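You operate a simulated robot arm through the tools that you are given. There is no shell and no other tool.

Carry out the task below with a simulated robot arm. There is one attempt and no reset: what you move stays moved.

Task
Press the coil on the grey plate to 93 mm and set it on the black mat.
Fine: wind the press back up and leave the grey plate slid out.
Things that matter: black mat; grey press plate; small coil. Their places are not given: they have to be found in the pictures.

Only the result counts: the job must be done as asked and must still hold three seconds after the hand-in. Knocking over, shifting, dropping, spilling or breaking anything else fails it.

Robot
A 6-joint arm with a three-finger gripper, fixed in place. Base frame: the origin is at the foot of the arm, x ahead of it, y to its left, z up. Lengths are in m, angles in degrees, forces in N, time in s.
With the tool pointing down near the work surface it reaches from about 0.84 to 0.92 m from the base axis. Its first joint turns from -166.0 to 166.0 degrees. Payload 4.89 kg.
The TCP is the grasp point between the finger pads, 0.03 m short of the fingertips. In the tool frame z runs along the fingers and y along their closing line. The gripper opens to 0.164 m. The gripper's body begins 0.125 m behind the TCP.
Orientation is that of the tool frame in the base frame, as a unit quaternion [x, y, z, w]. With the fingers straight down and closing along the base's y, the tool's x points along the base's -x, its y along +y and its z along -z.

Tools
- The arm moves only by the tool send_rows. Its argument "moves" is a list of rows, each a list of 7 numbers: the shift along the tool's x, y, z in units of 200 mm (1.0 is 200 mm), then the turn, a rotation vector about the tool's x, y, z in units of 60 degrees (1.0 is 60 degrees), then the gripper command, from -1 (shut) to 1 (fully open), values between in proportion. In form: [[tx, ty, tz, wx, wy, wz, claw], ...]. A call has 1 to 20 rows; each row is the pose to reach, as a shift and turn from the pose commanded when the call began, along the tool's axes at that moment. A call with a number of a shift or a turn outside -1 to 1 is refused whole. Each row takes 0.2 s and may step no farther than 0.05 m and 8.6 degrees from the row before; otherwise, or with a gripper value out of range, the whole call is refused. A pose out of reach is approached as far as the arm can. The call stops where the force on the tool passes 40 N (or 10 N more than at its start, if that is more) or the arm is blocked; 0.2 s more then pass. The fingers move at their own pace (about 0.108 m/s each) and stop on an object; they squeeze with about 21 N. The grip force told is the motor's: it shows also when the fingers shut on nothing. Time passes only in rows, and 0.2 s behind the last, so rows that repeat a pose let the fingers close. It gives the time, the measured TCP pose, the force on the tool (base axes), the opening and the grip force at its end, in the units of the frame above (readings bear some noise), with the torque about the TCP (base axes, N m) and any sound that the robot's microphone picked up.
- Cameras (640 x 400 px; columns grow to the right, rows downward): "scene" is fixed at [0.397, -0.5015, 1.598]; the picture's right is [0.49, -0.87, 0.00], its down [-0.66, -0.37, -0.65] and it looks along [0.56, 0.32, -0.76] (base axes); focal length 356 px, centre (320, 200). "wrist" rides on the gripper at [0.076, -0.002, -0.152] in the tool frame; the picture's right is [0.02, 1.00, 0.00], its down [-0.88, 0.02, -0.47] and it looks along [-0.47, 0.01, 0.88] (tool axes); focal length 247 px, centre (320, 200).
- capture(camera): a new picture of that camera. The clock stands still meanwhile.
- lift_body(by): slides the trunk up (or, below 0, down) by that many m; the arm rides with it, the base frame stays. It gives what a move gives, with no picture.
- probe_pixels(camera, pixels): for up to 12 pixels [column, row] of the newest picture of that camera ("zoom" is the newest enlarged one), the place [x, y, z] in the base frame of the surface seen there, good to about 0.002 m, but the place of the scene camera against the robot may be out by one fixed shift of up to 0.025 m in any direction. The clock stands still meanwhile.
- close_up(camera, box): a new picture of the part [left, top, right, bottom] of that camera's present view, enlarged. The clock stands still meanwhile.
- close_job(): hands the job in; it is judged then, once.

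Leave the gripper open and the arm clear of the work at the hand-in unless told otherwise.

The tools are called after "Call:" as name(argument=value, ...) on one line, values as JSON. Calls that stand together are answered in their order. send_rows: Moves the arm, as the interface text tells. Its arguments: {"type":"object","properties":{"moves":{"type":"array"}},"required":["moves"]} The other tools are called the same way: lift_body (by) slides the trunk up or down; capture (camera) takes a picture; probe_pixels (camera, pixels) gives the place of the surface under pixels of a picture; close_up (camera, box) takes an enlarged picture of a part of a camera's view; close_job () hands the job in.

At the start:

```text
time_s: 0.0
tool_pos: [0.5627, -0.2852, 1.324]
orientation: [0.0, 1.0, 0.0, 0.0]
force: [0.4, -0.5, -1.0]
moment: [0.02, -0.03, -0.03]
grip_width: 0.1639
finger_force: 0.0
trunk travel left (down, up): [-0.175, 0.215]
```

scene: 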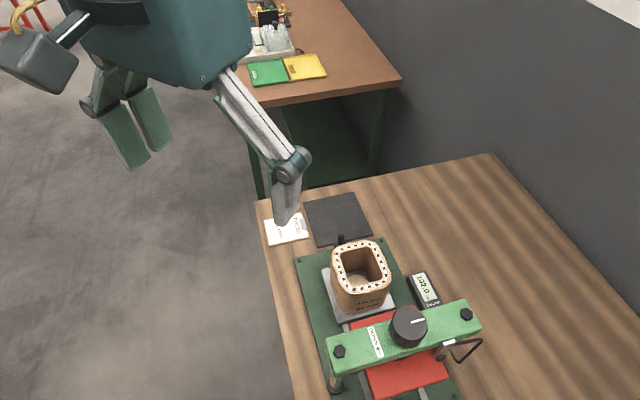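
wrist: 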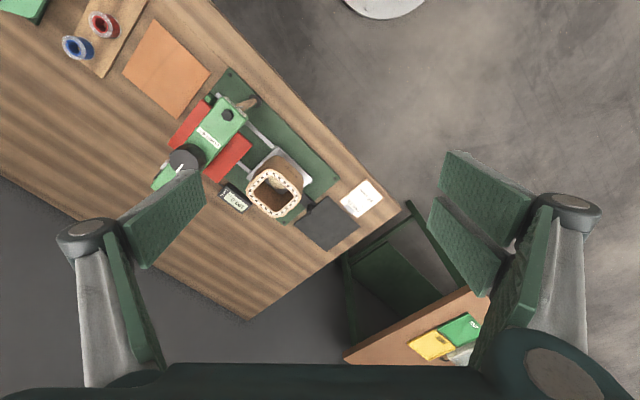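

I see in the scene picture a green press with a knob (about 408,325), a coil on a grey plate (about 360,280), a black mat (about 338,218), a white note (286,229) and a display (425,288). I'll enlarge these parts to read the notes.

Call:
close_up(camera="scene", box=[250, 180, 500, 400])

Call:
close_up(camera="wrist", box=[140, 60, 400, 260])

Call:
close_up(camera="scene", box=[255, 195, 345, 255])

```text
1.82 times, centred on (375, 290) of scene
```

zoom: 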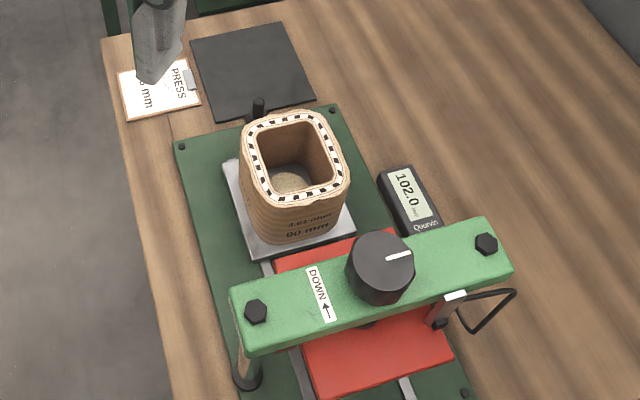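

```text
2.00 times, centred on (270, 160) of wrist
```

zoom: 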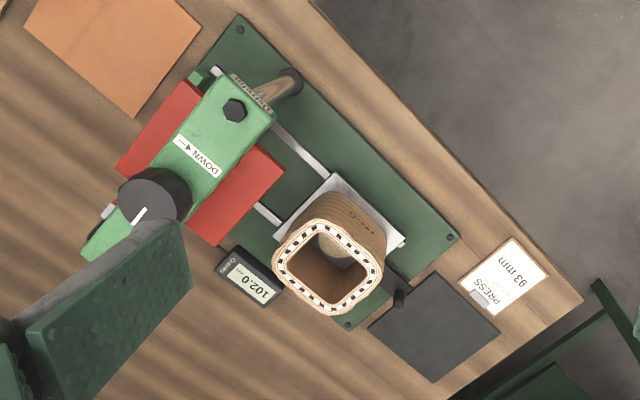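

```text
6.67 times, centred on (300, 225) of scene
```

zoom: 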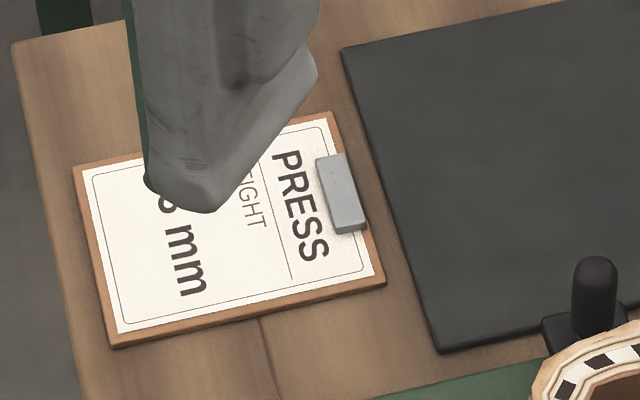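

The note says PRESS HEIGHT 93 mm; the display says 102.0. I'll enlarge the coil's print, the display, the knob and the handle of the plate.

Call:
close_up(camera="scene", box=[320, 230, 400, 320])

Call:
close_up(camera="scene", box=[400, 260, 450, 315])

Call:
close_up(camera="scene", box=[320, 290, 500, 400])

Call:
close_up(camera="wrist", box=[150, 60, 290, 200])

Call:
close_up(camera="wrist", box=[40, 0, 220, 120])

```text
4.44 times, centred on (360, 275) of scene
```

zoom: 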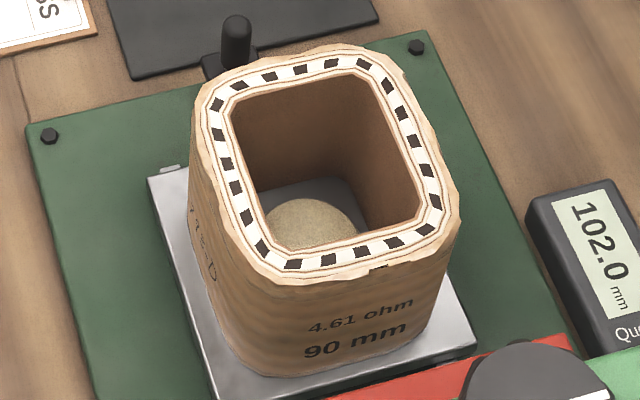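

```text
7.27 times, centred on (425, 288) of scene
```

zoom: 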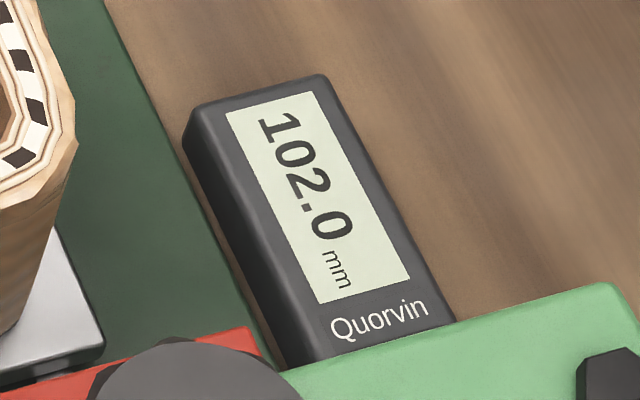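

```text
3.56 times, centred on (410, 345) of scene
```

zoom: 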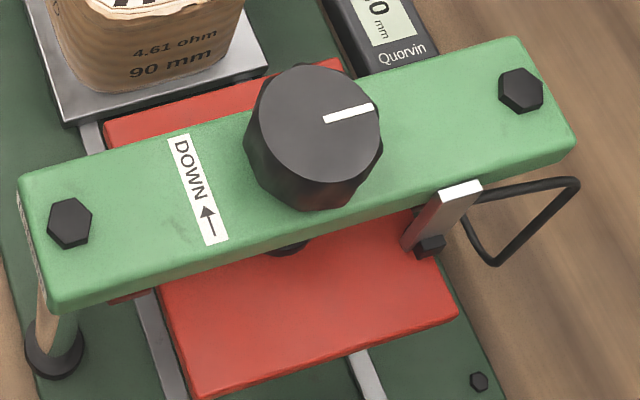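

```text
2.86 times, centred on (220, 130) of wrist
```

zoom: 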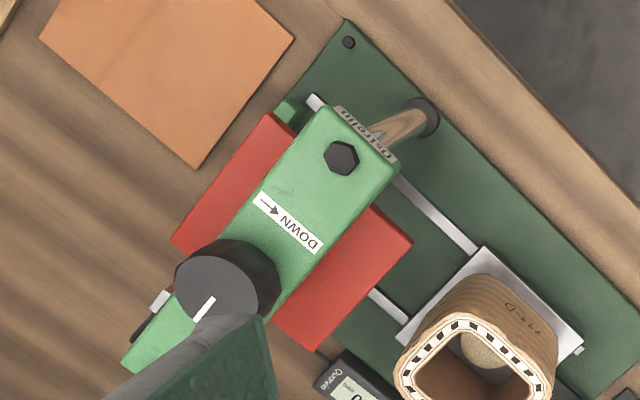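

```text
3.33 times, centred on (130, 60) of wrist
```

zoom: 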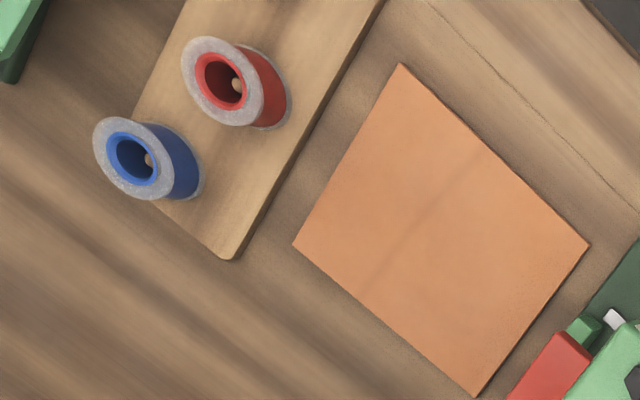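

Next I probe places in the scene picture: coil top rim, grey plate, red platen, knob, beam, black peg, mat, note, display and the table.

Call:
capture(camera="scene")

Call:
probe_pixels(camera="scene", pixels=[[341, 239], [338, 218], [370, 218], [386, 293], [333, 290], [350, 247], [384, 265], [336, 262], [375, 285], [408, 318], [360, 335], [340, 351]])

Call:
probe_pixels(camera="scene", pixels=[[410, 380], [365, 325], [436, 370], [320, 270], [280, 300], [424, 290], [360, 280], [466, 314], [448, 345], [482, 340], [450, 320], [416, 322]])

Call:
capture(camera="wrist")

Call:
probe_pixels(camera="wrist", pixels=[[300, 209], [327, 224], [275, 206], [296, 205], [252, 190], [270, 172], [310, 178], [280, 160], [235, 148], [190, 120], [215, 140], [185, 155]])

```text
taken
```

scene: 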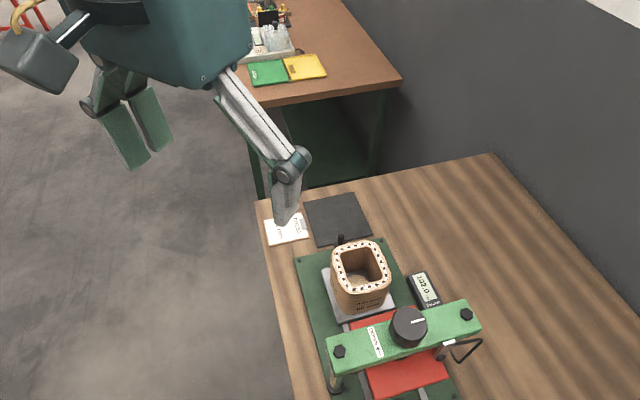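

```text
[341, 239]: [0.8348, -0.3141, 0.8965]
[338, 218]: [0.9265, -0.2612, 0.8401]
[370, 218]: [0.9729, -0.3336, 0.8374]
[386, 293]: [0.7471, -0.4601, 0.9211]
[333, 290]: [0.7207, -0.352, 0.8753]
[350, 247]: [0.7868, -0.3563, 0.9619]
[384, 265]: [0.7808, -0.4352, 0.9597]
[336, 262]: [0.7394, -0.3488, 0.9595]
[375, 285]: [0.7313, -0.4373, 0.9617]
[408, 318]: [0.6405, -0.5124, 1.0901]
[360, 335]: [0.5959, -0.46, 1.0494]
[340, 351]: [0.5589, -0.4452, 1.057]
```

```text
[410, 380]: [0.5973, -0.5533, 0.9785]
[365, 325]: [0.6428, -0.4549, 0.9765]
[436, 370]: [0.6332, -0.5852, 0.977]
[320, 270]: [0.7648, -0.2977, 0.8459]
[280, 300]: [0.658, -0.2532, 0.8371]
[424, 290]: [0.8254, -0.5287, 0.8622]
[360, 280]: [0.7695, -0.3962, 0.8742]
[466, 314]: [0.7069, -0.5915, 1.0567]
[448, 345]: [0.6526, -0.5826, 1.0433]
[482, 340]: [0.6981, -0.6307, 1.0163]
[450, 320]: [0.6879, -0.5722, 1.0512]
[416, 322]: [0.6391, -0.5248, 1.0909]
```

```text
taken
```

wrist: 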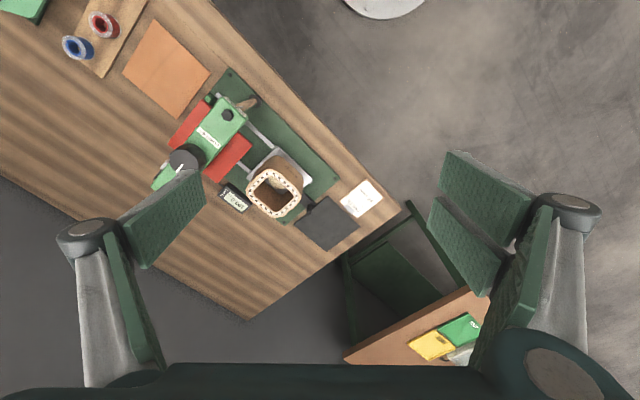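

```text
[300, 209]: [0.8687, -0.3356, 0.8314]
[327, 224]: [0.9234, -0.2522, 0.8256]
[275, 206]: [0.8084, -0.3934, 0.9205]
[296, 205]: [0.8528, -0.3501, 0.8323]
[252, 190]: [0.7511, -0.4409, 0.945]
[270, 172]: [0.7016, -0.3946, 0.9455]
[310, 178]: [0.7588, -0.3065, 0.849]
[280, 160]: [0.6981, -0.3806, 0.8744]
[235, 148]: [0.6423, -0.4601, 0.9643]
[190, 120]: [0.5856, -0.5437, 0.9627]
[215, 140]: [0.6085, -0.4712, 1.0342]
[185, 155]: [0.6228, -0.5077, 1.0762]
```

Wrist probes lie about 0.0145 m lower than the scene's, so the scene camera has a fixed shift. I'll enlarge the wrist view for exact geometry of coil, plate, peg and mat (box around 210–370, 130–260).

Call:
close_up(camera="wrist", box=[210, 140, 370, 240])

```text
4.00 times, centred on (290, 190) of wrist
```

zoom: 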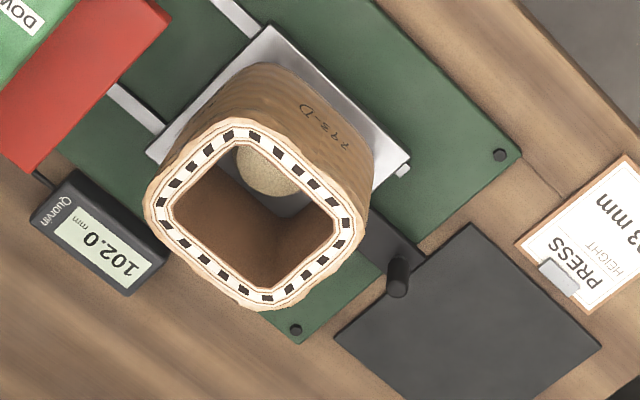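

I probe in this zoom: the coil's rim at its four sides, plate corners (270,30), (150,155), (405,160), the peg top (400,268), the peg's arm (390,235), mat corners (470,225), (600,345), (338,335), the core inside (270,175).

Call:
probe_pixels(camera="zoom", pixels=[[237, 133], [164, 206], [340, 218], [265, 296], [271, 32], [152, 154], [405, 160], [400, 266], [385, 228], [470, 228], [595, 345], [342, 335]])

Call:
probe_pixels(camera="zoom", pixels=[[270, 175], [300, 200], [250, 90], [405, 170], [500, 155], [295, 330], [90, 250], [60, 200], [120, 30], [145, 15], [560, 280], [515, 245]])

```text
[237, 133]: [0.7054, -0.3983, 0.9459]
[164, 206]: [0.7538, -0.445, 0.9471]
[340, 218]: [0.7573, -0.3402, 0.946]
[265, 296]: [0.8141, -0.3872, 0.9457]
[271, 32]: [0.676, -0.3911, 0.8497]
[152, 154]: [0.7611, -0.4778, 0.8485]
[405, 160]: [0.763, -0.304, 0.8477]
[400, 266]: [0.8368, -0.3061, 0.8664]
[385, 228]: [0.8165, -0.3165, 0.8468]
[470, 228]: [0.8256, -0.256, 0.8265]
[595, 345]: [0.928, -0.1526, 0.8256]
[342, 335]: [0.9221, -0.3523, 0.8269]
```

```text
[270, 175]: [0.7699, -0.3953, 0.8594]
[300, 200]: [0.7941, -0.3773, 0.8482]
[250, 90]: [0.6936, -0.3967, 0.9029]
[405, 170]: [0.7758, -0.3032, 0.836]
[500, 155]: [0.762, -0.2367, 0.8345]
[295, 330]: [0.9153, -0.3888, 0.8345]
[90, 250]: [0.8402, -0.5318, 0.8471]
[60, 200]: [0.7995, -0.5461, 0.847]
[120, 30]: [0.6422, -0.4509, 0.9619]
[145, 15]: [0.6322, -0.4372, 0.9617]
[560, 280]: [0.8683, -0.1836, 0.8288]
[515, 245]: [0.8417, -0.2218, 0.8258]
```

The coil's rim is at z≈0.946, plate top at 0.8485 (so about 97.5 mm tall), and the display (102.0) is likely the ram's gap. The plate slides along (0.707, 0.707), with a peg handle near (0.835,-0.31). First I test reach and wrist turning high above everything: forward 0.18 m with a 45° turn at the present height.

Call:
send_rows(moves=[[-0.15, 0, 0, 0, 0, 0.125, 1], [-0.3, 0, 0, 0, 0, 0.25, 1], [-0.45, 0, 0, 0, 0, 0.375, 1], [-0.6, 0, 0, 0, 0, 0.5, 1], [-0.75, 0, 0, 0, 0, 0.625, 1], [-0.9, 0, 0, 0, 0, 0.75, 1], [-0.9, 0, 0, 0, 0, 0.75, 1]])

```text
time_s: 1.6
tool_pos: [0.7444, -0.2845, 1.3244]
orientation: [0.383, 0.924, 0.0, 0.0]
force: [0.7, -0.6, -0.3]
moment: [0.0, 0.11, 0.02]
grip_width: 0.164
finger_force: 0.0
trunk travel left (down, up): [-0.175, 0.215]
```

The turn and forward move worked. I go on with another 45° turn in place.

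Call:
send_rows(moves=[[0, 0, 0, 0, 0, 0.125, 1], [0, 0, 0, 0, 0, 0.25, 1], [0, 0, 0, 0, 0, 0.375, 1], [0, 0, 0, 0, 0, 0.5, 1], [0, 0, 0, 0, 0, 0.625, 1], [0, 0, 0, 0, 0, 0.75, 1], [0, 0, 0, 0, 0, 0.75, 1]])

```text
time_s: 3.2
tool_pos: [0.7427, -0.2838, 1.3243]
orientation: [0.707, 0.707, -0.001, 0.0]
force: [0.9, -0.2, 0.0]
moment: [0.03, -0.01, 0.03]
grip_width: 0.1641
finger_force: 0.0
trunk travel left (down, up): [-0.175, 0.215]
```

Good, no limit so far. One more 45° turn brings the tool's x along the plate's out direction.

Call:
send_rows(moves=[[0, 0, 0, 0, 0, 0.125, 1], [0, 0, 0, 0, 0, 0.25, 1], [0, 0, 0, 0, 0, 0.375, 1], [0, 0, 0, 0, 0, 0.5, 1], [0, 0, 0, 0, 0, 0.625, 1], [0, 0, 0, 0, 0, 0.75, 1], [0, 0, 0, 0, 0, 0.75, 1]])

Call:
capture(camera="wrist")

Call:
capture(camera="scene")

```text
time_s: 4.8
tool_pos: [0.7428, -0.2846, 1.3246]
orientation: [0.924, 0.382, 0.0, 0.0]
force: [-0.3, -0.5, -0.5]
moment: [0.04, 0.01, -0.01]
grip_width: 0.164
finger_force: 0.1
trunk travel left (down, up): [-0.175, 0.215]
```

```text
taken
```

wrist: 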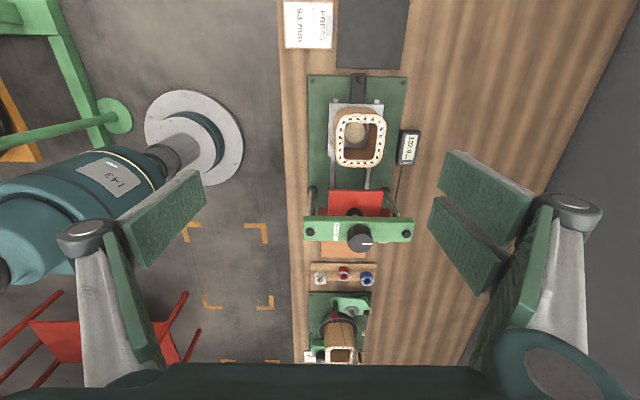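

```text
taken
```

scene: 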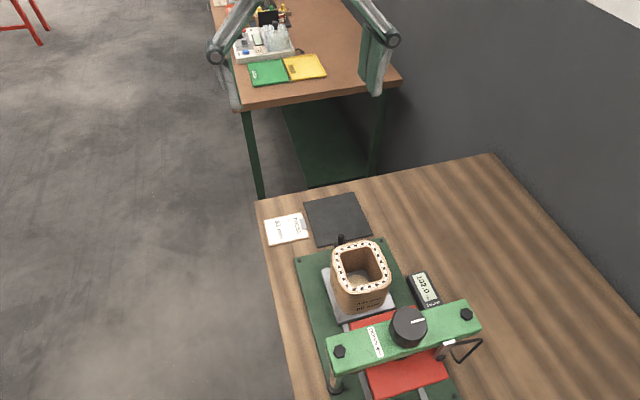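

Now the wrist camera looks back at the press. I enlarge the press, coil and peg (box 280–430, 0–270), in two parts.

Call:
close_up(camera="wrist", box=[290, 60, 430, 180])

Call:
probe_pixels(camera="zoom", pixels=[[304, 84], [307, 100], [305, 140], [215, 220], [430, 220], [320, 250], [325, 505], [225, 360], [405, 360], [240, 250], [415, 250], [240, 480]])

Call:
close_up(camera="wrist", box=[290, 170, 430, 270])

```text
3.33 times, centred on (360, 120) of wrist
```

zoom: 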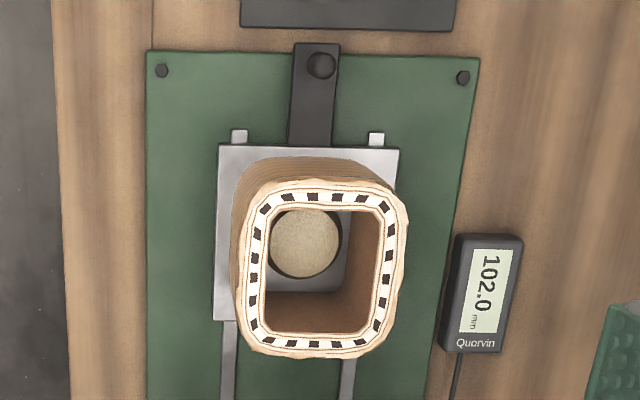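

```text
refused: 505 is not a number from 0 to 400
```

```text
4.00 times, centred on (360, 220) of wrist
```

zoom: 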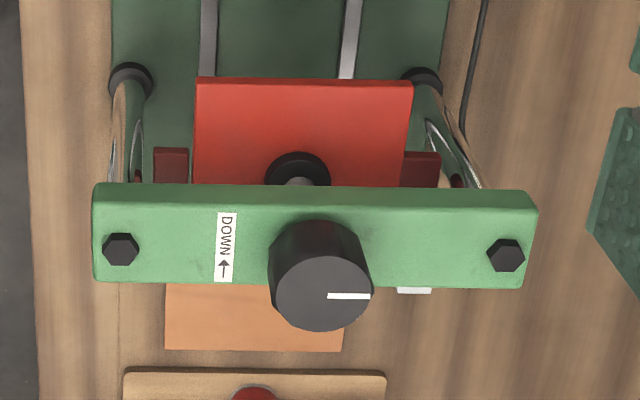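

The arrow by DOWN points to the coil side on the knob's left, i.e. clockwise seen from above lowers the ram. I probe press points: knob edges (270,265), (372,265), knob top (322,290), beam edges, bolts, red plate edges.

Call:
probe_pixels(camera="zoom", pixels=[[322, 290], [276, 290], [370, 290], [322, 252], [322, 327], [120, 248], [505, 255], [320, 235], [200, 200], [205, 82], [405, 88], [300, 130]])

Call:
close_up(camera="wrist", box=[290, 60, 430, 180])

Call:
probe_pixels(camera="zoom", pixels=[[321, 58], [313, 73], [313, 110], [240, 260], [404, 260], [322, 190], [322, 350], [307, 243], [307, 290], [225, 160], [392, 165], [280, 15]])

```text
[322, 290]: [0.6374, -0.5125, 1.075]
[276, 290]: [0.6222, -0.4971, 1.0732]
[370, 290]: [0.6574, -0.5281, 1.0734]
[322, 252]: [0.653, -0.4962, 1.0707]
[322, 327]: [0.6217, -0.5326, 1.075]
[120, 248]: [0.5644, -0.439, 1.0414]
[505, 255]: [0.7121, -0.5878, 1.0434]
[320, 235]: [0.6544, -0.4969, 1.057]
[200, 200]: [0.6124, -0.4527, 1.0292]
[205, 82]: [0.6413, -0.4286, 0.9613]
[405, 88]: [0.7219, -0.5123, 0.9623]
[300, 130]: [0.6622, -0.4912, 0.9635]
```

```text
3.33 times, centred on (360, 120) of wrist
```

zoom: 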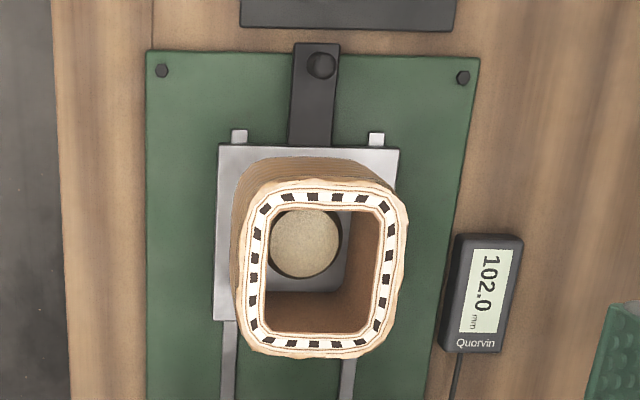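

```text
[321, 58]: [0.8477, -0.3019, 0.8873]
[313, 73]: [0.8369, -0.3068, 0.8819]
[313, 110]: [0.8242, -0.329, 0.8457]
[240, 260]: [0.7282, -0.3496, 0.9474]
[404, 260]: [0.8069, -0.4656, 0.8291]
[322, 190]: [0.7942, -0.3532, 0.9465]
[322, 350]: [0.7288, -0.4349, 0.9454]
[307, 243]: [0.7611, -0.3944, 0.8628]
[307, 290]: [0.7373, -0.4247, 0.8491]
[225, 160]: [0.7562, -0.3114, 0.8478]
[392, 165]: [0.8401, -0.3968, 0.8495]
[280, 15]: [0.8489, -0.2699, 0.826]
```

The peg is about 20 mm thick with its top at z≈0.887. I enlarge it for an exact centre.

Call:
close_up(camera="wrist", box=[340, 65, 380, 90])

Call:
probe_pixels(camera="zoom", pixels=[[320, 200], [300, 170], [340, 170], [320, 230], [320, 150], [280, 200], [360, 200], [320, 260], [250, 150], [380, 150], [300, 300], [300, 120]])

```text
16.00 times, centred on (360, 78) of wrist
```

zoom: 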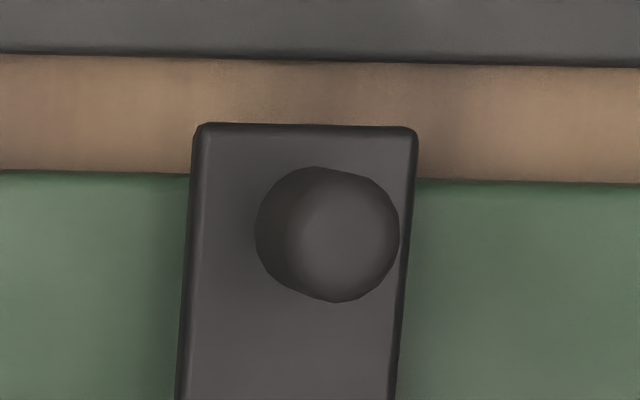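

```text
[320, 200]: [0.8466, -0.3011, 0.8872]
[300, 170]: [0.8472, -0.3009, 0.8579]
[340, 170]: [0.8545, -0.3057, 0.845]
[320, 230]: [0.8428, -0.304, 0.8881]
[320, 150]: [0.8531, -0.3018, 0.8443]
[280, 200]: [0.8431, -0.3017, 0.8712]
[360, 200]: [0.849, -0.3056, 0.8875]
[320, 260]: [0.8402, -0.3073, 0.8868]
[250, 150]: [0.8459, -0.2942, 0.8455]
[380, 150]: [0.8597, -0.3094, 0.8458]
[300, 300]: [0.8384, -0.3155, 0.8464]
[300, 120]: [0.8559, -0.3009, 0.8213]
```

The peg's centre is about (0.844,-0.3065), 17 mm thick, top z 0.888. I move above it (fingers half closed to about 61 mm), down to z≈1.13.

Call:
send_rows(moves=[[0.047, 0.073, 0.158, 0, 0, 0, -0.25], [0.094, 0.145, 0.317, 0, 0, 0, -0.25], [0.14, 0.218, 0.475, 0, 0, 0, -0.25], [0.187, 0.29, 0.633, 0, 0, 0, -0.25], [0.234, 0.363, 0.792, 0, 0, 0, -0.25], [0.2805, 0.435, 0.95, 0, 0, 0, -0.25], [0.2805, 0.435, 0.95, 0, 0, 0, -0.25]])

Call:
capture(camera="wrist")

Call:
capture(camera="scene")

```text
time_s: 6.4
tool_pos: [0.8456, -0.3067, 1.1353]
orientation: [0.924, 0.382, -0.001, 0.0]
force: [0.1, -0.3, -1.6]
moment: [0.05, 0.13, -0.03]
grip_width: 0.0615
finger_force: 0.1
trunk travel left (down, up): [-0.175, 0.215]
```

```text
taken
```

wrist: 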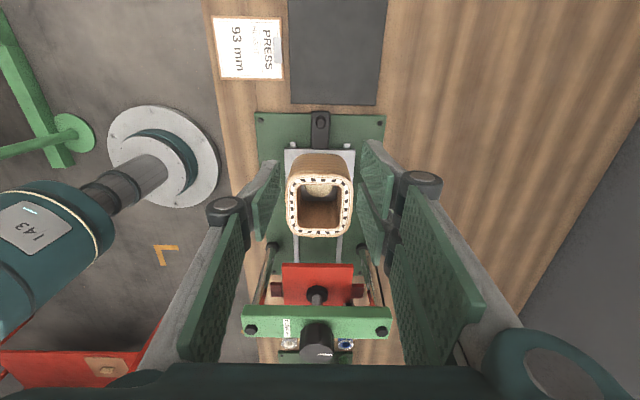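

```text
taken
```

scene: 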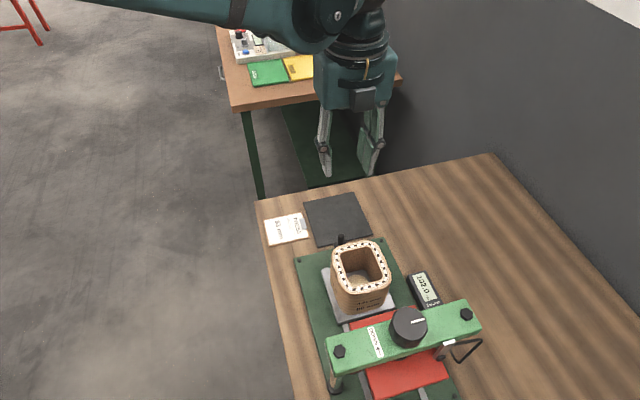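

The tool is above the peg. I enlarge the wrist view around the peg and coil for a finer check.

Call:
close_up(camera="wrist", box=[280, 95, 370, 150])

Call:
probe_pixels(camera="zoom", pixels=[[284, 195], [270, 190], [300, 190], [284, 215], [284, 170], [284, 240], [240, 150], [350, 150], [290, 115], [320, 60], [400, 60], [284, 300]])

```text
7.11 times, centred on (325, 122) of wrist
```

zoom: 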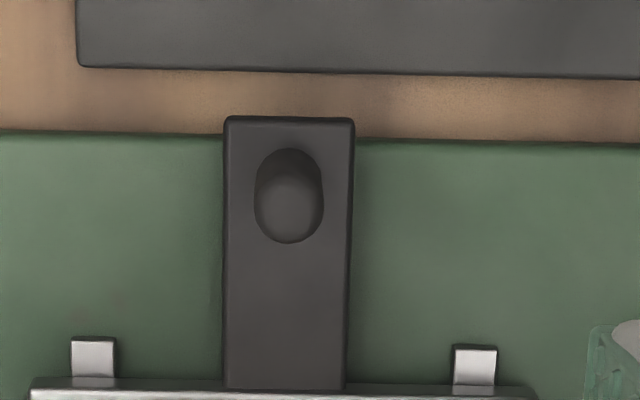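

```text
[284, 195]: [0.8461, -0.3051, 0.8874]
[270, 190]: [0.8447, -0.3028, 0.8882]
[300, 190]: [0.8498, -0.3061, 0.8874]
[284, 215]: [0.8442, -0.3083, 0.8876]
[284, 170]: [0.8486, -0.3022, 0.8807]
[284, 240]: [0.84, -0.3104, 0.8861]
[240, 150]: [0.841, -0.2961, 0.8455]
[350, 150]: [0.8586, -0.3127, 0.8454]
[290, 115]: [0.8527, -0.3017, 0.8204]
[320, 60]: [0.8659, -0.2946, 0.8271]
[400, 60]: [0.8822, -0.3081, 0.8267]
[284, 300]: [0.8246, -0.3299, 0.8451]
```

The peg centre reads about (0.8458,-0.3075), right under the TCP. I go down 0.19 m first, to z≈0.945.

Call:
send_rows(moves=[[0, 0, 0.19, 0, 0, 0, -0.25], [0, 0, 0.38, 0, 0, 0, -0.25], [0, 0, 0.57, 0, 0, 0, -0.25], [0, 0, 0.76, 0, 0, 0, -0.25], [0, 0, 0.95, 0, 0, 0, -0.25], [0, 0, 0.95, 0, 0, 0, -0.25]])

Call:
capture(camera="scene")

```text
time_s: 7.8
tool_pos: [0.8461, -0.3042, 0.9446]
orientation: [0.924, 0.383, 0.0, -0.001]
force: [-0.1, -1.1, 0.5]
moment: [0.08, 0.05, -0.02]
grip_width: 0.0614
finger_force: 0.1
trunk travel left (down, up): [-0.175, 0.215]
```

```text
taken
```

scene: 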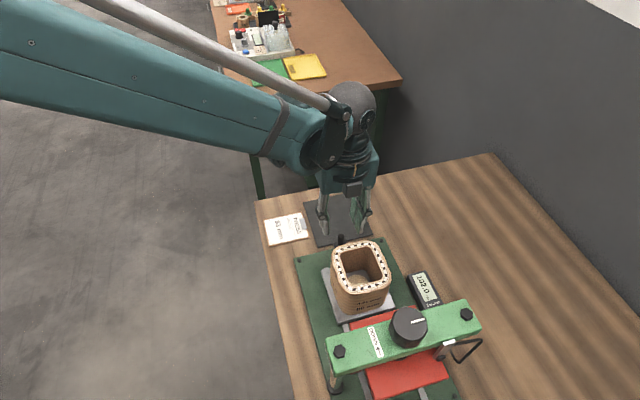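

The fingers straddle the peg in the picture. I go down 0.062 m more (tips just above the arm's bar), then close on the peg.

Call:
send_rows(moves=[[0, 0, 0.1, 0, 0, 0, -0.25], [0, 0, 0.2, 0, 0, 0, -0.25], [0, 0, 0.305, 0, 0, 0, -0.25], [0, 0, 0.305, 0, 0, 0, -0.25]])

Call:
capture(camera="wrist")

```text
time_s: 8.8
tool_pos: [0.8445, -0.3056, 0.8826]
orientation: [0.924, 0.383, 0.0, 0.0]
force: [0.3, 0.4, -0.2]
moment: [0.01, 0.02, 0.02]
grip_width: 0.0616
finger_force: 0.1
trunk travel left (down, up): [-0.175, 0.215]
```

```text
taken
```

wrist: 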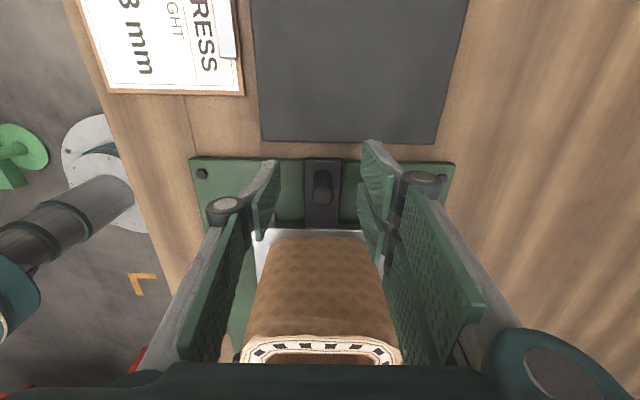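

The peg sits between the fingers at (322,187). I close the fingers on it.

Call:
send_rows(moves=[[0, 0, 0, 0, 0, 0, -1], [0, 0, 0, 0, 0, 0, -1], [0, 0, 0, 0, 0, 0, -1]])

```text
time_s: 9.6
tool_pos: [0.8459, -0.3074, 0.8833]
orientation: [0.924, 0.382, 0.001, 0.0]
force: [25.3, -23.3, 3.8]
moment: [-0.54, -0.84, 0.12]
grip_width: 0.0147
finger_force: 44.9
trunk travel left (down, up): [-0.175, 0.215]
```

Gripped, but there's a side force of about 34 N along +v: the tool sits slightly off. I shift it 1 mm along +v (tool y) to relax.

Call:
send_rows(moves=[[0, 0.005, 0, 0, 0, 0, -1], [0, 0.005, 0, 0, 0, 0, -1]])

```text
time_s: 10.2
tool_pos: [0.8454, -0.306, 0.8842]
orientation: [0.924, 0.383, 0.0, 0.0]
force: [26.0, -25.1, 15.5]
moment: [-0.7, -0.58, 0.11]
grip_width: 0.0148
finger_force: 45.4
trunk travel left (down, up): [-0.175, 0.215]
```

Still about 36 N sideways and now 15 N upward. I shift 2 mm more along +v and 1 mm up.

Call:
send_rows(moves=[[0, 0.005, -0.0025, 0, 0, 0, -1], [0, 0.01, -0.005, 0, 0, 0, -1], [0, 0.01, -0.005, 0, 0, 0, -1]])

```text
time_s: 11.0
tool_pos: [0.8469, -0.3071, 0.8827]
orientation: [0.924, 0.383, -0.001, 0.0]
force: [-3.9, 0.7, -19.0]
moment: [0.4, -0.32, -0.03]
grip_width: 0.0147
finger_force: 44.9
trunk travel left (down, up): [-0.175, 0.215]
```

Side force is gone; now -19 N in z. I lower 0.5 mm and begin to slide the plate in (tool -x), first 40 mm in small steps.

Call:
send_rows(moves=[[0, 0, 0.003, 0, 0, 0, -1], [-0.05, 0, 0.003, 0, 0, 0, -1], [-0.1, 0, 0.003, 0, 0, 0, -1], [-0.15, 0, 0.003, 0, 0, 0, -1], [-0.2, 0, 0.003, 0, 0, 0, -1], [-0.2, 0, 0.003, 0, 0, 0, -1]])

Call:
capture(camera="scene")

```text
time_s: 12.6
tool_pos: [0.8177, -0.3337, 0.8833]
orientation: [0.924, 0.382, 0.0, -0.001]
force: [-4.1, 4.9, -7.4]
moment: [0.19, 0.08, 0.04]
grip_width: 0.0148
finger_force: 44.5
trunk travel left (down, up): [-0.175, 0.215]
stopped in row 6: the force on the tool passed its limit at 40 N (the readings are from after the stop); the commanded pose is now the measured one
```

```text
taken
```

scene: 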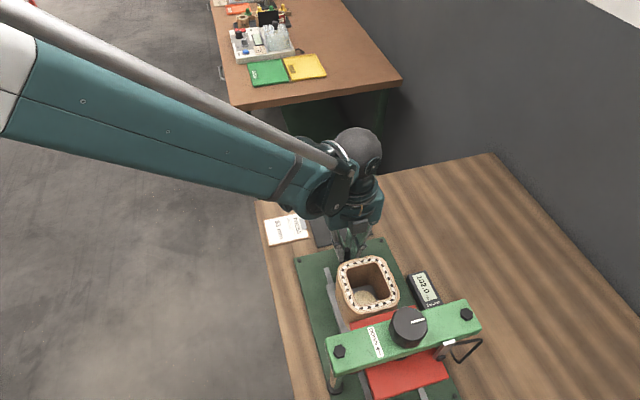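

The plate slid about 40 mm with the coil; the call ended on a brief force peak while stopping. I continue more gently: 100 mm in 5 mm rows.

Call:
send_rows(moves=[[-0.025, 0, 0, 0, 0, 0, -1], [-0.05, 0, 0, 0, 0, 0, -1], [-0.075, 0, 0, 0, 0, 0, -1], [-0.1, 0, 0, 0, 0, 0, -1], [-0.125, 0, 0, 0, 0, 0, -1], [-0.15, 0, 0, 0, 0, 0, -1], [-0.175, 0, 0, 0, 0, 0, -1], [-0.2, 0, 0, 0, 0, 0, -1], [-0.225, 0, 0, 0, 0, 0, -1], [-0.25, 0, 0, 0, 0, 0, -1], [-0.275, 0, 0, 0, 0, 0, -1], [-0.3, 0, 0, 0, 0, 0, -1], [-0.325, 0, 0, 0, 0, 0, -1], [-0.35, 0, 0, 0, 0, 0, -1], [-0.375, 0, 0, 0, 0, 0, -1], [-0.4, 0, 0, 0, 0, 0, -1], [-0.425, 0, 0, 0, 0, 0, -1], [-0.45, 0, 0, 0, 0, 0, -1], [-0.475, 0, 0, 0, 0, 0, -1], [-0.5, 0, 0, 0, 0, 0, -1]])

Call:
capture(camera="scene")

```text
time_s: 15.2
tool_pos: [0.774, -0.3784, 0.8833]
orientation: [0.924, 0.383, 0.0, -0.002]
force: [-3.5, 2.7, -8.1]
moment: [0.26, -0.07, -0.01]
grip_width: 0.0148
finger_force: 44.7
trunk travel left (down, up): [-0.175, 0.215]
stopped in row 13: the force on the tool passed its limit at 40 N (the readings are from after the stop); the commanded pose is now the measured one
```

```text
taken
```

scene: 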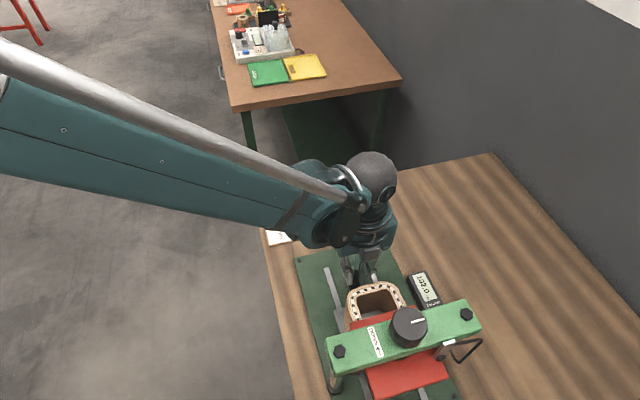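

It slid 62 mm more, then a 40 N peak stopped it. I check the coil's clearance under the red platen with an enlarged view.

Call:
close_up(camera="scene", box=[310, 240, 490, 370])

Call:
close_up(camera="wrist", box=[160, 150, 480, 400])

```text
3.08 times, centred on (400, 305) of scene
```

zoom: 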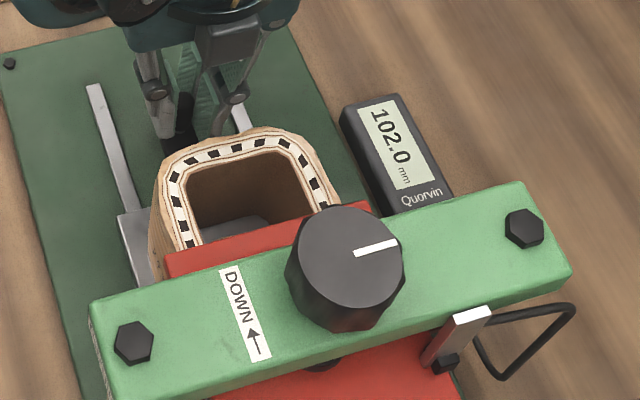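

```text
1.60 times, centred on (320, 275) of wrist
```

zoom: 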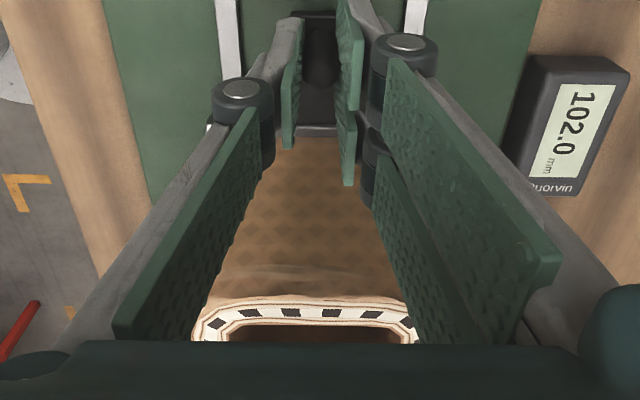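

The coil goes under the platen cleanly. I continue the slide by about 70 mm in 5 mm rows, expecting a stop at the end.

Call:
send_rows(moves=[[-0.02, 0, 0, 0, 0, 0, -1], [-0.04, 0, 0, 0, 0, 0, -1], [-0.06, 0, 0, 0, 0, 0, -1], [-0.08, 0, 0, 0, 0, 0, -1], [-0.1, 0, 0, 0, 0, 0, -1], [-0.12, 0, 0, 0, 0, 0, -1], [-0.14, 0, 0, 0, 0, 0, -1], [-0.16, 0, 0, 0, 0, 0, -1], [-0.18, 0, 0, 0, 0, 0, -1], [-0.2, 0, 0, 0, 0, 0, -1]])

```text
time_s: 17.4
tool_pos: [0.7466, -0.407, 0.8829]
orientation: [0.924, 0.383, -0.001, -0.002]
force: [-20.5, 20.0, -20.7]
moment: [0.53, 0.51, -0.04]
grip_width: 0.0147
finger_force: 45.1
trunk travel left (down, up): [-0.175, 0.215]
```

Sideways -28 N (along -v) and -21 N in z built up. I relax: 2 mm along -v, 0.5 mm down, and slide 10 mm further.

Call:
send_rows(moves=[[0, -0.005, 0.0015, 0, 0, 0, -1], [0, -0.01, 0.0025, 0, 0, 0, -1], [-0.02, -0.01, 0.0025, 0, 0, 0, -1], [-0.04, -0.01, 0.0025, 0, 0, 0, -1], [-0.05, -0.01, 0.0025, 0, 0, 0, -1]])

```text
time_s: 18.6
tool_pos: [0.7392, -0.4133, 0.8841]
orientation: [0.924, 0.382, 0.0, -0.001]
force: [17.0, -16.6, 9.4]
moment: [-0.27, -0.7, 0.05]
grip_width: 0.0147
finger_force: 45.0
trunk travel left (down, up): [-0.175, 0.215]
```

Overcorrected slightly (+24 N along v). I shift 0.9 mm back and continue the last ~20 mm in small rows.

Call:
send_rows(moves=[[0, 0.0045, -0.001, 0, 0, 0, -1], [-0.02, 0.0045, -0.001, 0, 0, 0, -1], [-0.04, 0.0045, -0.001, 0, 0, 0, -1], [-0.06, 0.0045, -0.001, 0, 0, 0, -1], [-0.08, 0.0045, -0.001, 0, 0, 0, -1], [-0.1, 0.0045, -0.001, 0, 0, 0, -1]])

Call:
close_up(camera="scene", box=[310, 240, 490, 370])

Call:
capture(camera="wrist")

```text
time_s: 20.2
tool_pos: [0.725, -0.428, 0.8838]
orientation: [0.924, 0.383, -0.001, -0.001]
force: [1.6, -1.2, 14.6]
moment: [0.02, -0.14, 0.02]
grip_width: 0.0146
finger_force: 45.1
trunk travel left (down, up): [-0.175, 0.215]
stopped in row 6: the force on the tool passed its limit at 40 N (the readings are from after the stop); the commanded pose is now the measured one
```

```text
3.08 times, centred on (400, 305) of scene
```

zoom: 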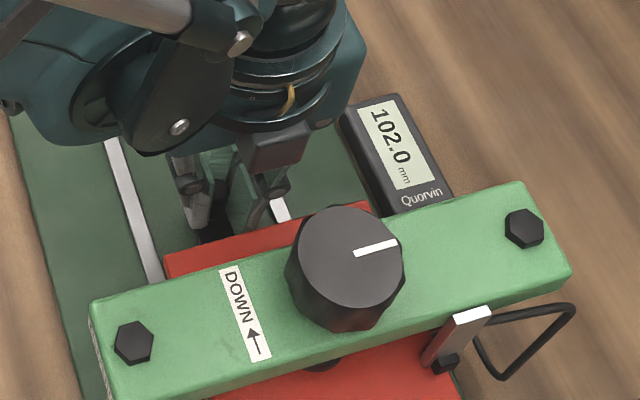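

```text
taken
```

wrist: 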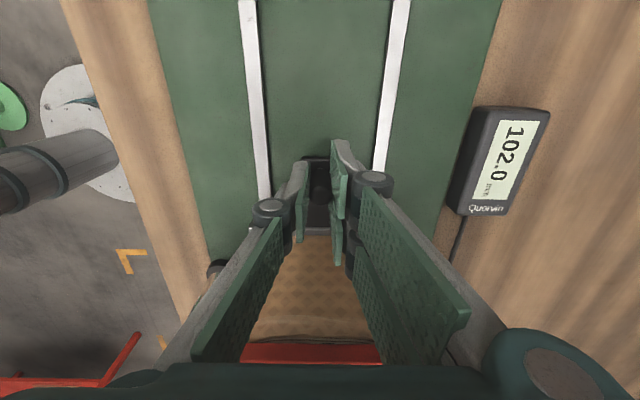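

Total slide is 0.1708 m — as planned — and the force peak suggests the stop. I push 3 mm further to confirm.

Call:
send_rows(moves=[[-0.005, 0, 0, 0, 0, 0, -1], [-0.01, 0, 0, 0, 0, 0, -1], [-0.015, 0, 0, 0, 0, 0, -1]])

```text
time_s: 21.0
tool_pos: [0.7222, -0.4297, 0.8837]
orientation: [0.924, 0.383, 0.0, 0.0]
force: [10.3, -8.5, 29.7]
moment: [-0.45, -0.09, 0.09]
grip_width: 0.015
finger_force: 45.0
trunk travel left (down, up): [-0.175, 0.215]
```

No resistance along the slide, only 30 N upward. I raise 0.8 mm and push on a few mm to look for the true stop.

Call:
send_rows(moves=[[0, 0, -0.004, 0, 0, 0, -1], [0, -0.002, -0.004, 0, 0, 0, -1], [-0.01, -0.002, -0.004, 0, 0, 0, -1], [-0.02, -0.002, -0.004, 0, 0, 0, -1]])

```text
time_s: 22.0
tool_pos: [0.7191, -0.431, 0.8829]
orientation: [0.924, 0.383, -0.001, -0.001]
force: [25.9, 0.0, 4.3]
moment: [0.16, -0.88, 0.12]
grip_width: 0.0147
finger_force: 45.4
trunk travel left (down, up): [-0.175, 0.215]
```

Now +18 N along the slide appears. I push 2 mm more to see whether it's the stop.

Call:
send_rows(moves=[[-0.005, 0.003, 0, 0, 0, 0, -1], [-0.01, 0.003, 0, 0, 0, 0, -1], [-0.01, 0.003, 0, 0, 0, 0, -1]])

```text
time_s: 22.6
tool_pos: [0.7197, -0.4327, 0.8838]
orientation: [0.924, 0.383, 0.002, -0.002]
force: [9.5, 5.8, -9.3]
moment: [0.36, -0.52, -0.04]
grip_width: 0.0145
finger_force: 44.6
trunk travel left (down, up): [-0.175, 0.215]
stopped in row 3: the force on the tool passed its limit at 41 N (the readings are from after the stop); the commanded pose is now the measured one
```

The plate is now blocked at about 0.177 m of travel — that's the stop. I take pictures to check nothing else touches.

Call:
capture(camera="wrist")

Call:
close_up(camera="scene", box=[300, 240, 480, 380])

```text
taken
```

wrist: 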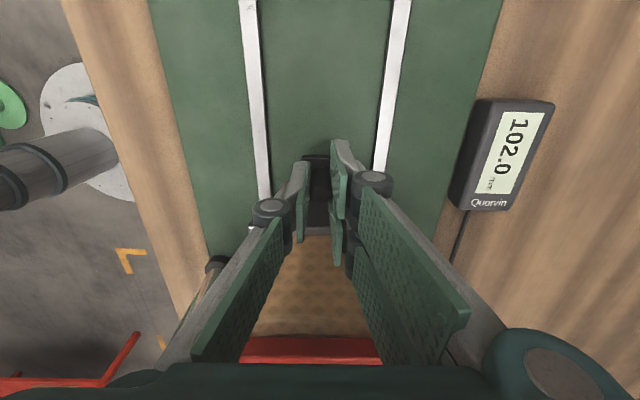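

```text
2.86 times, centred on (390, 310) of scene
```

zoom: 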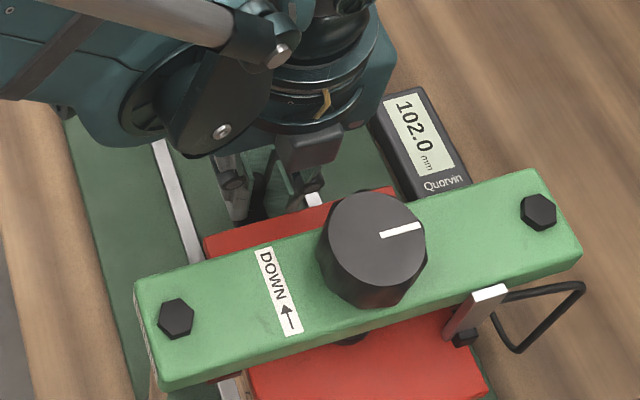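

I probe the dark box under the wrist (310,148 in the zoom) and the beam edge to judge their gap.

Call:
probe_pixels(camera="zoom", pixels=[[310, 135], [310, 155], [330, 150], [290, 150], [300, 208], [315, 236], [400, 212], [250, 215], [240, 190], [310, 190], [372, 240], [150, 200]])

```text
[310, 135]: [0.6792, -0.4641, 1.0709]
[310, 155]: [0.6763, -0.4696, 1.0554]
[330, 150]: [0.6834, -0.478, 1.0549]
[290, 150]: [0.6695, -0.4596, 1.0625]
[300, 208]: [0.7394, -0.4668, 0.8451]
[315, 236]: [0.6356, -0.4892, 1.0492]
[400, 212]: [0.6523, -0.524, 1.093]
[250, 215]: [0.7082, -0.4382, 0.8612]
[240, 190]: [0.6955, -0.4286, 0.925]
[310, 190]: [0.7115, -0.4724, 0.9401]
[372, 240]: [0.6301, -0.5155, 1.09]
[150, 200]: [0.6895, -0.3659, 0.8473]
```

The gap to the beam is fine (about 40 mm), so it is the plate's own stop. I open the fingers and lift straight up 0.19 m, then look at the plate's place.

Call:
send_rows(moves=[[0, 0, 0, 0, 0, 0, -0.25], [0, 0, 0, 0, 0, 0, -0.25], [0, 0, 0, 0, 0, 0, -0.25], [0, 0, -0.1, 0, 0, 0, -0.25], [0, 0, -0.3, 0, 0, 0, -0.25], [0, 0, -0.5, 0, 0, 0, -0.25], [0, 0, -0.7, 0, 0, 0, -0.25], [0, 0, -0.95, 0, 0, 0, -0.25], [0, 0, -0.95, 0, 0, 0, -0.25]])

Call:
capture(camera="wrist")

Call:
capture(camera="scene")

```text
time_s: 24.6
tool_pos: [0.7195, -0.4347, 1.0725]
orientation: [0.924, 0.383, 0.0, 0.0]
force: [-0.3, -0.2, -0.3]
moment: [0.0, -0.05, 0.0]
grip_width: 0.0614
finger_force: 0.0
trunk travel left (down, up): [-0.175, 0.215]
```

```text
taken
```

wrist: 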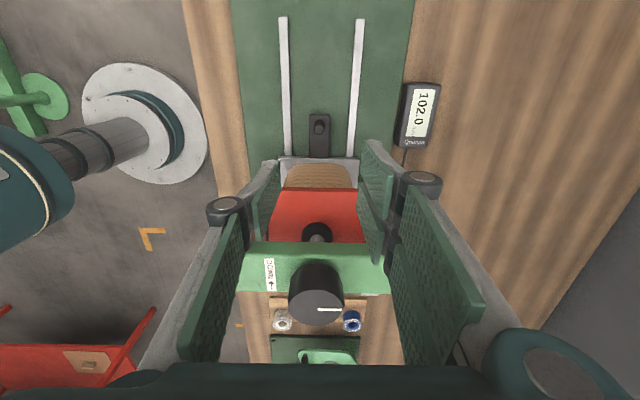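

```text
taken
```

scene: 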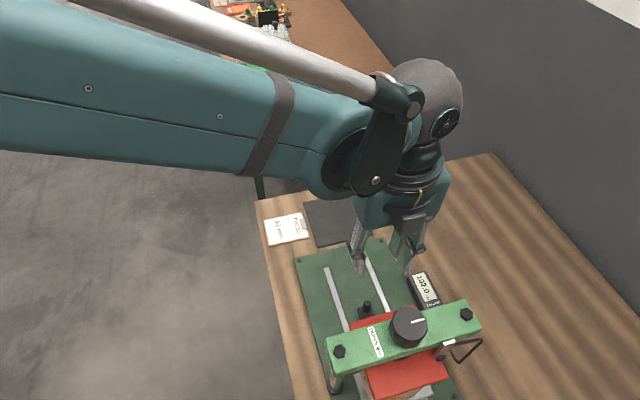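

At the bottom of the scene picture (410,395) the plate and coil edge seem to show beyond the platen. I enlarge both views to see how far the coil is centred.

Call:
close_up(camera="scene", box=[320, 290, 490, 400])

Call:
close_up(camera="wrist", box=[240, 90, 400, 340])

```text
3.64 times, centred on (405, 345) of scene
```

zoom: 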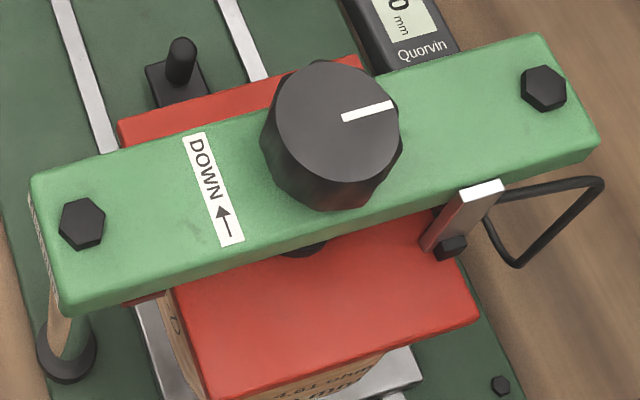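

```text
1.60 times, centred on (320, 215) of wrist
```

zoom: 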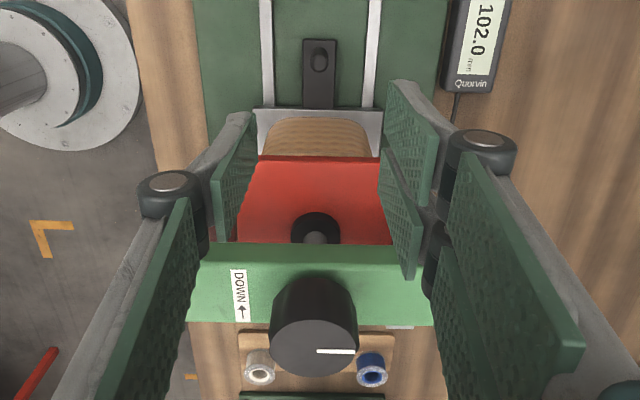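

I probe the plate's front edge, the platen's front edge and the peg in this zoom.

Call:
probe_pixels(camera="zoom", pixels=[[319, 68], [319, 58], [258, 113], [380, 114], [319, 113], [262, 160], [378, 161], [319, 165], [319, 230], [270, 365], [352, 365], [313, 340]])

Call:
close_up(camera="scene", box=[350, 340, 470, 400])

Call:
probe_pixels(camera="zoom", pixels=[[90, 200], [300, 130], [500, 100], [250, 350], [150, 300], [330, 330], [440, 250], [400, 370], [500, 330], [200, 380], [120, 300], [510, 200]])

```text
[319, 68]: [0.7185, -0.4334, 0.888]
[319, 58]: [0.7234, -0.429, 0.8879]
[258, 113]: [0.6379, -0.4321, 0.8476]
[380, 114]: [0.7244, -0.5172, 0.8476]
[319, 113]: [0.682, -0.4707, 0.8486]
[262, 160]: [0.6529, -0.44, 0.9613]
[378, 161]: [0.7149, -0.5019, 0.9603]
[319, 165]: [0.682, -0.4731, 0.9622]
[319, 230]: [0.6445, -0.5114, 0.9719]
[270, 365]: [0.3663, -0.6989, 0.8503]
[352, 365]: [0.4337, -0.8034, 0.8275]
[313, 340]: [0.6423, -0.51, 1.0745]
```

```text
5.33 times, centred on (410, 370) of scene
```

zoom: 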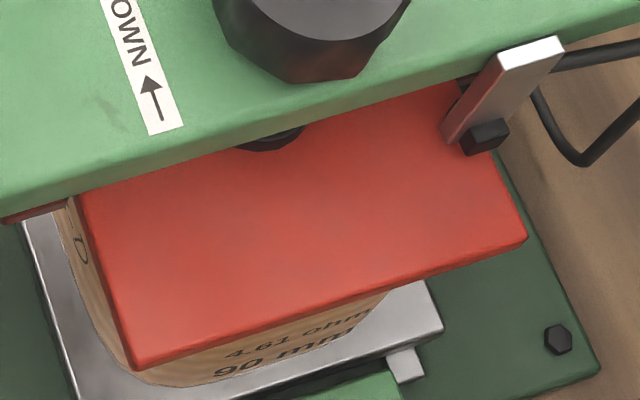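

```text
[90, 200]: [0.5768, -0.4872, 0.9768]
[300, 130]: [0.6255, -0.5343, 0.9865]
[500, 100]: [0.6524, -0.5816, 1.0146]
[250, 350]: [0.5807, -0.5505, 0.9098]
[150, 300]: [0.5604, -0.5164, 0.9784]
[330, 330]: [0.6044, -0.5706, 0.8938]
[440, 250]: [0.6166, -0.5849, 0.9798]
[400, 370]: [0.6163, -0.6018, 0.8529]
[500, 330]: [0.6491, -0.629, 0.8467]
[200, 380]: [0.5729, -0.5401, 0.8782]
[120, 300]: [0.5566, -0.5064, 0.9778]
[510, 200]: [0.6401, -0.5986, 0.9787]
```

The plate is centred under the ram at its stop. Next the knob: centre about (0.638,-0.5135), top z 1.075, beam top about 1.036. I rise 0.12 m, open to 100 mm and move over the knob.

Call:
send_rows(moves=[[0, 0, -0.2, 0, 0, 0, 0.22], [0, 0, -0.4, 0, 0, 0, 0.22], [0, 0, -0.6, 0, 0, 0, 0.22], [-0.15, -0.003, -0.6, 0, 0, 0, 0.22], [-0.3, -0.006, -0.6, 0, 0, 0, 0.22], [-0.45, -0.008, -0.6, 0, 0, 0, 0.22], [-0.5665, -0.0095, -0.6, 0, 0, 0, 0.22], [-0.5665, -0.0095, -0.6, 0, 0, 0, 0.22], [-0.5665, -0.0095, -0.6, 0, 0, 0, 0.22]])

Call:
capture(camera="wrist")

Call:
capture(camera="scene")

```text
time_s: 26.6
tool_pos: [0.6371, -0.5123, 1.1943]
orientation: [0.923, 0.384, 0.001, -0.002]
force: [-0.9, -0.7, -0.4]
moment: [0.04, -0.06, 0.0]
grip_width: 0.0999
finger_force: 0.0
trunk travel left (down, up): [-0.175, 0.215]
```

```text
taken
```

wrist: 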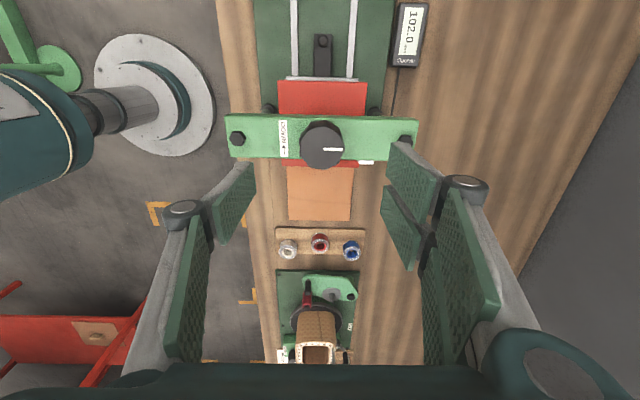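

```text
taken
```

scene: 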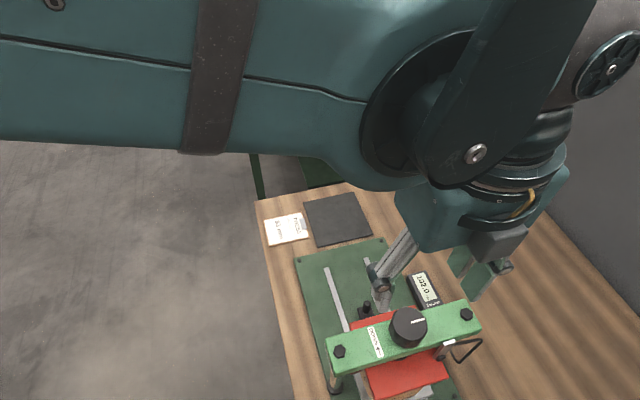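

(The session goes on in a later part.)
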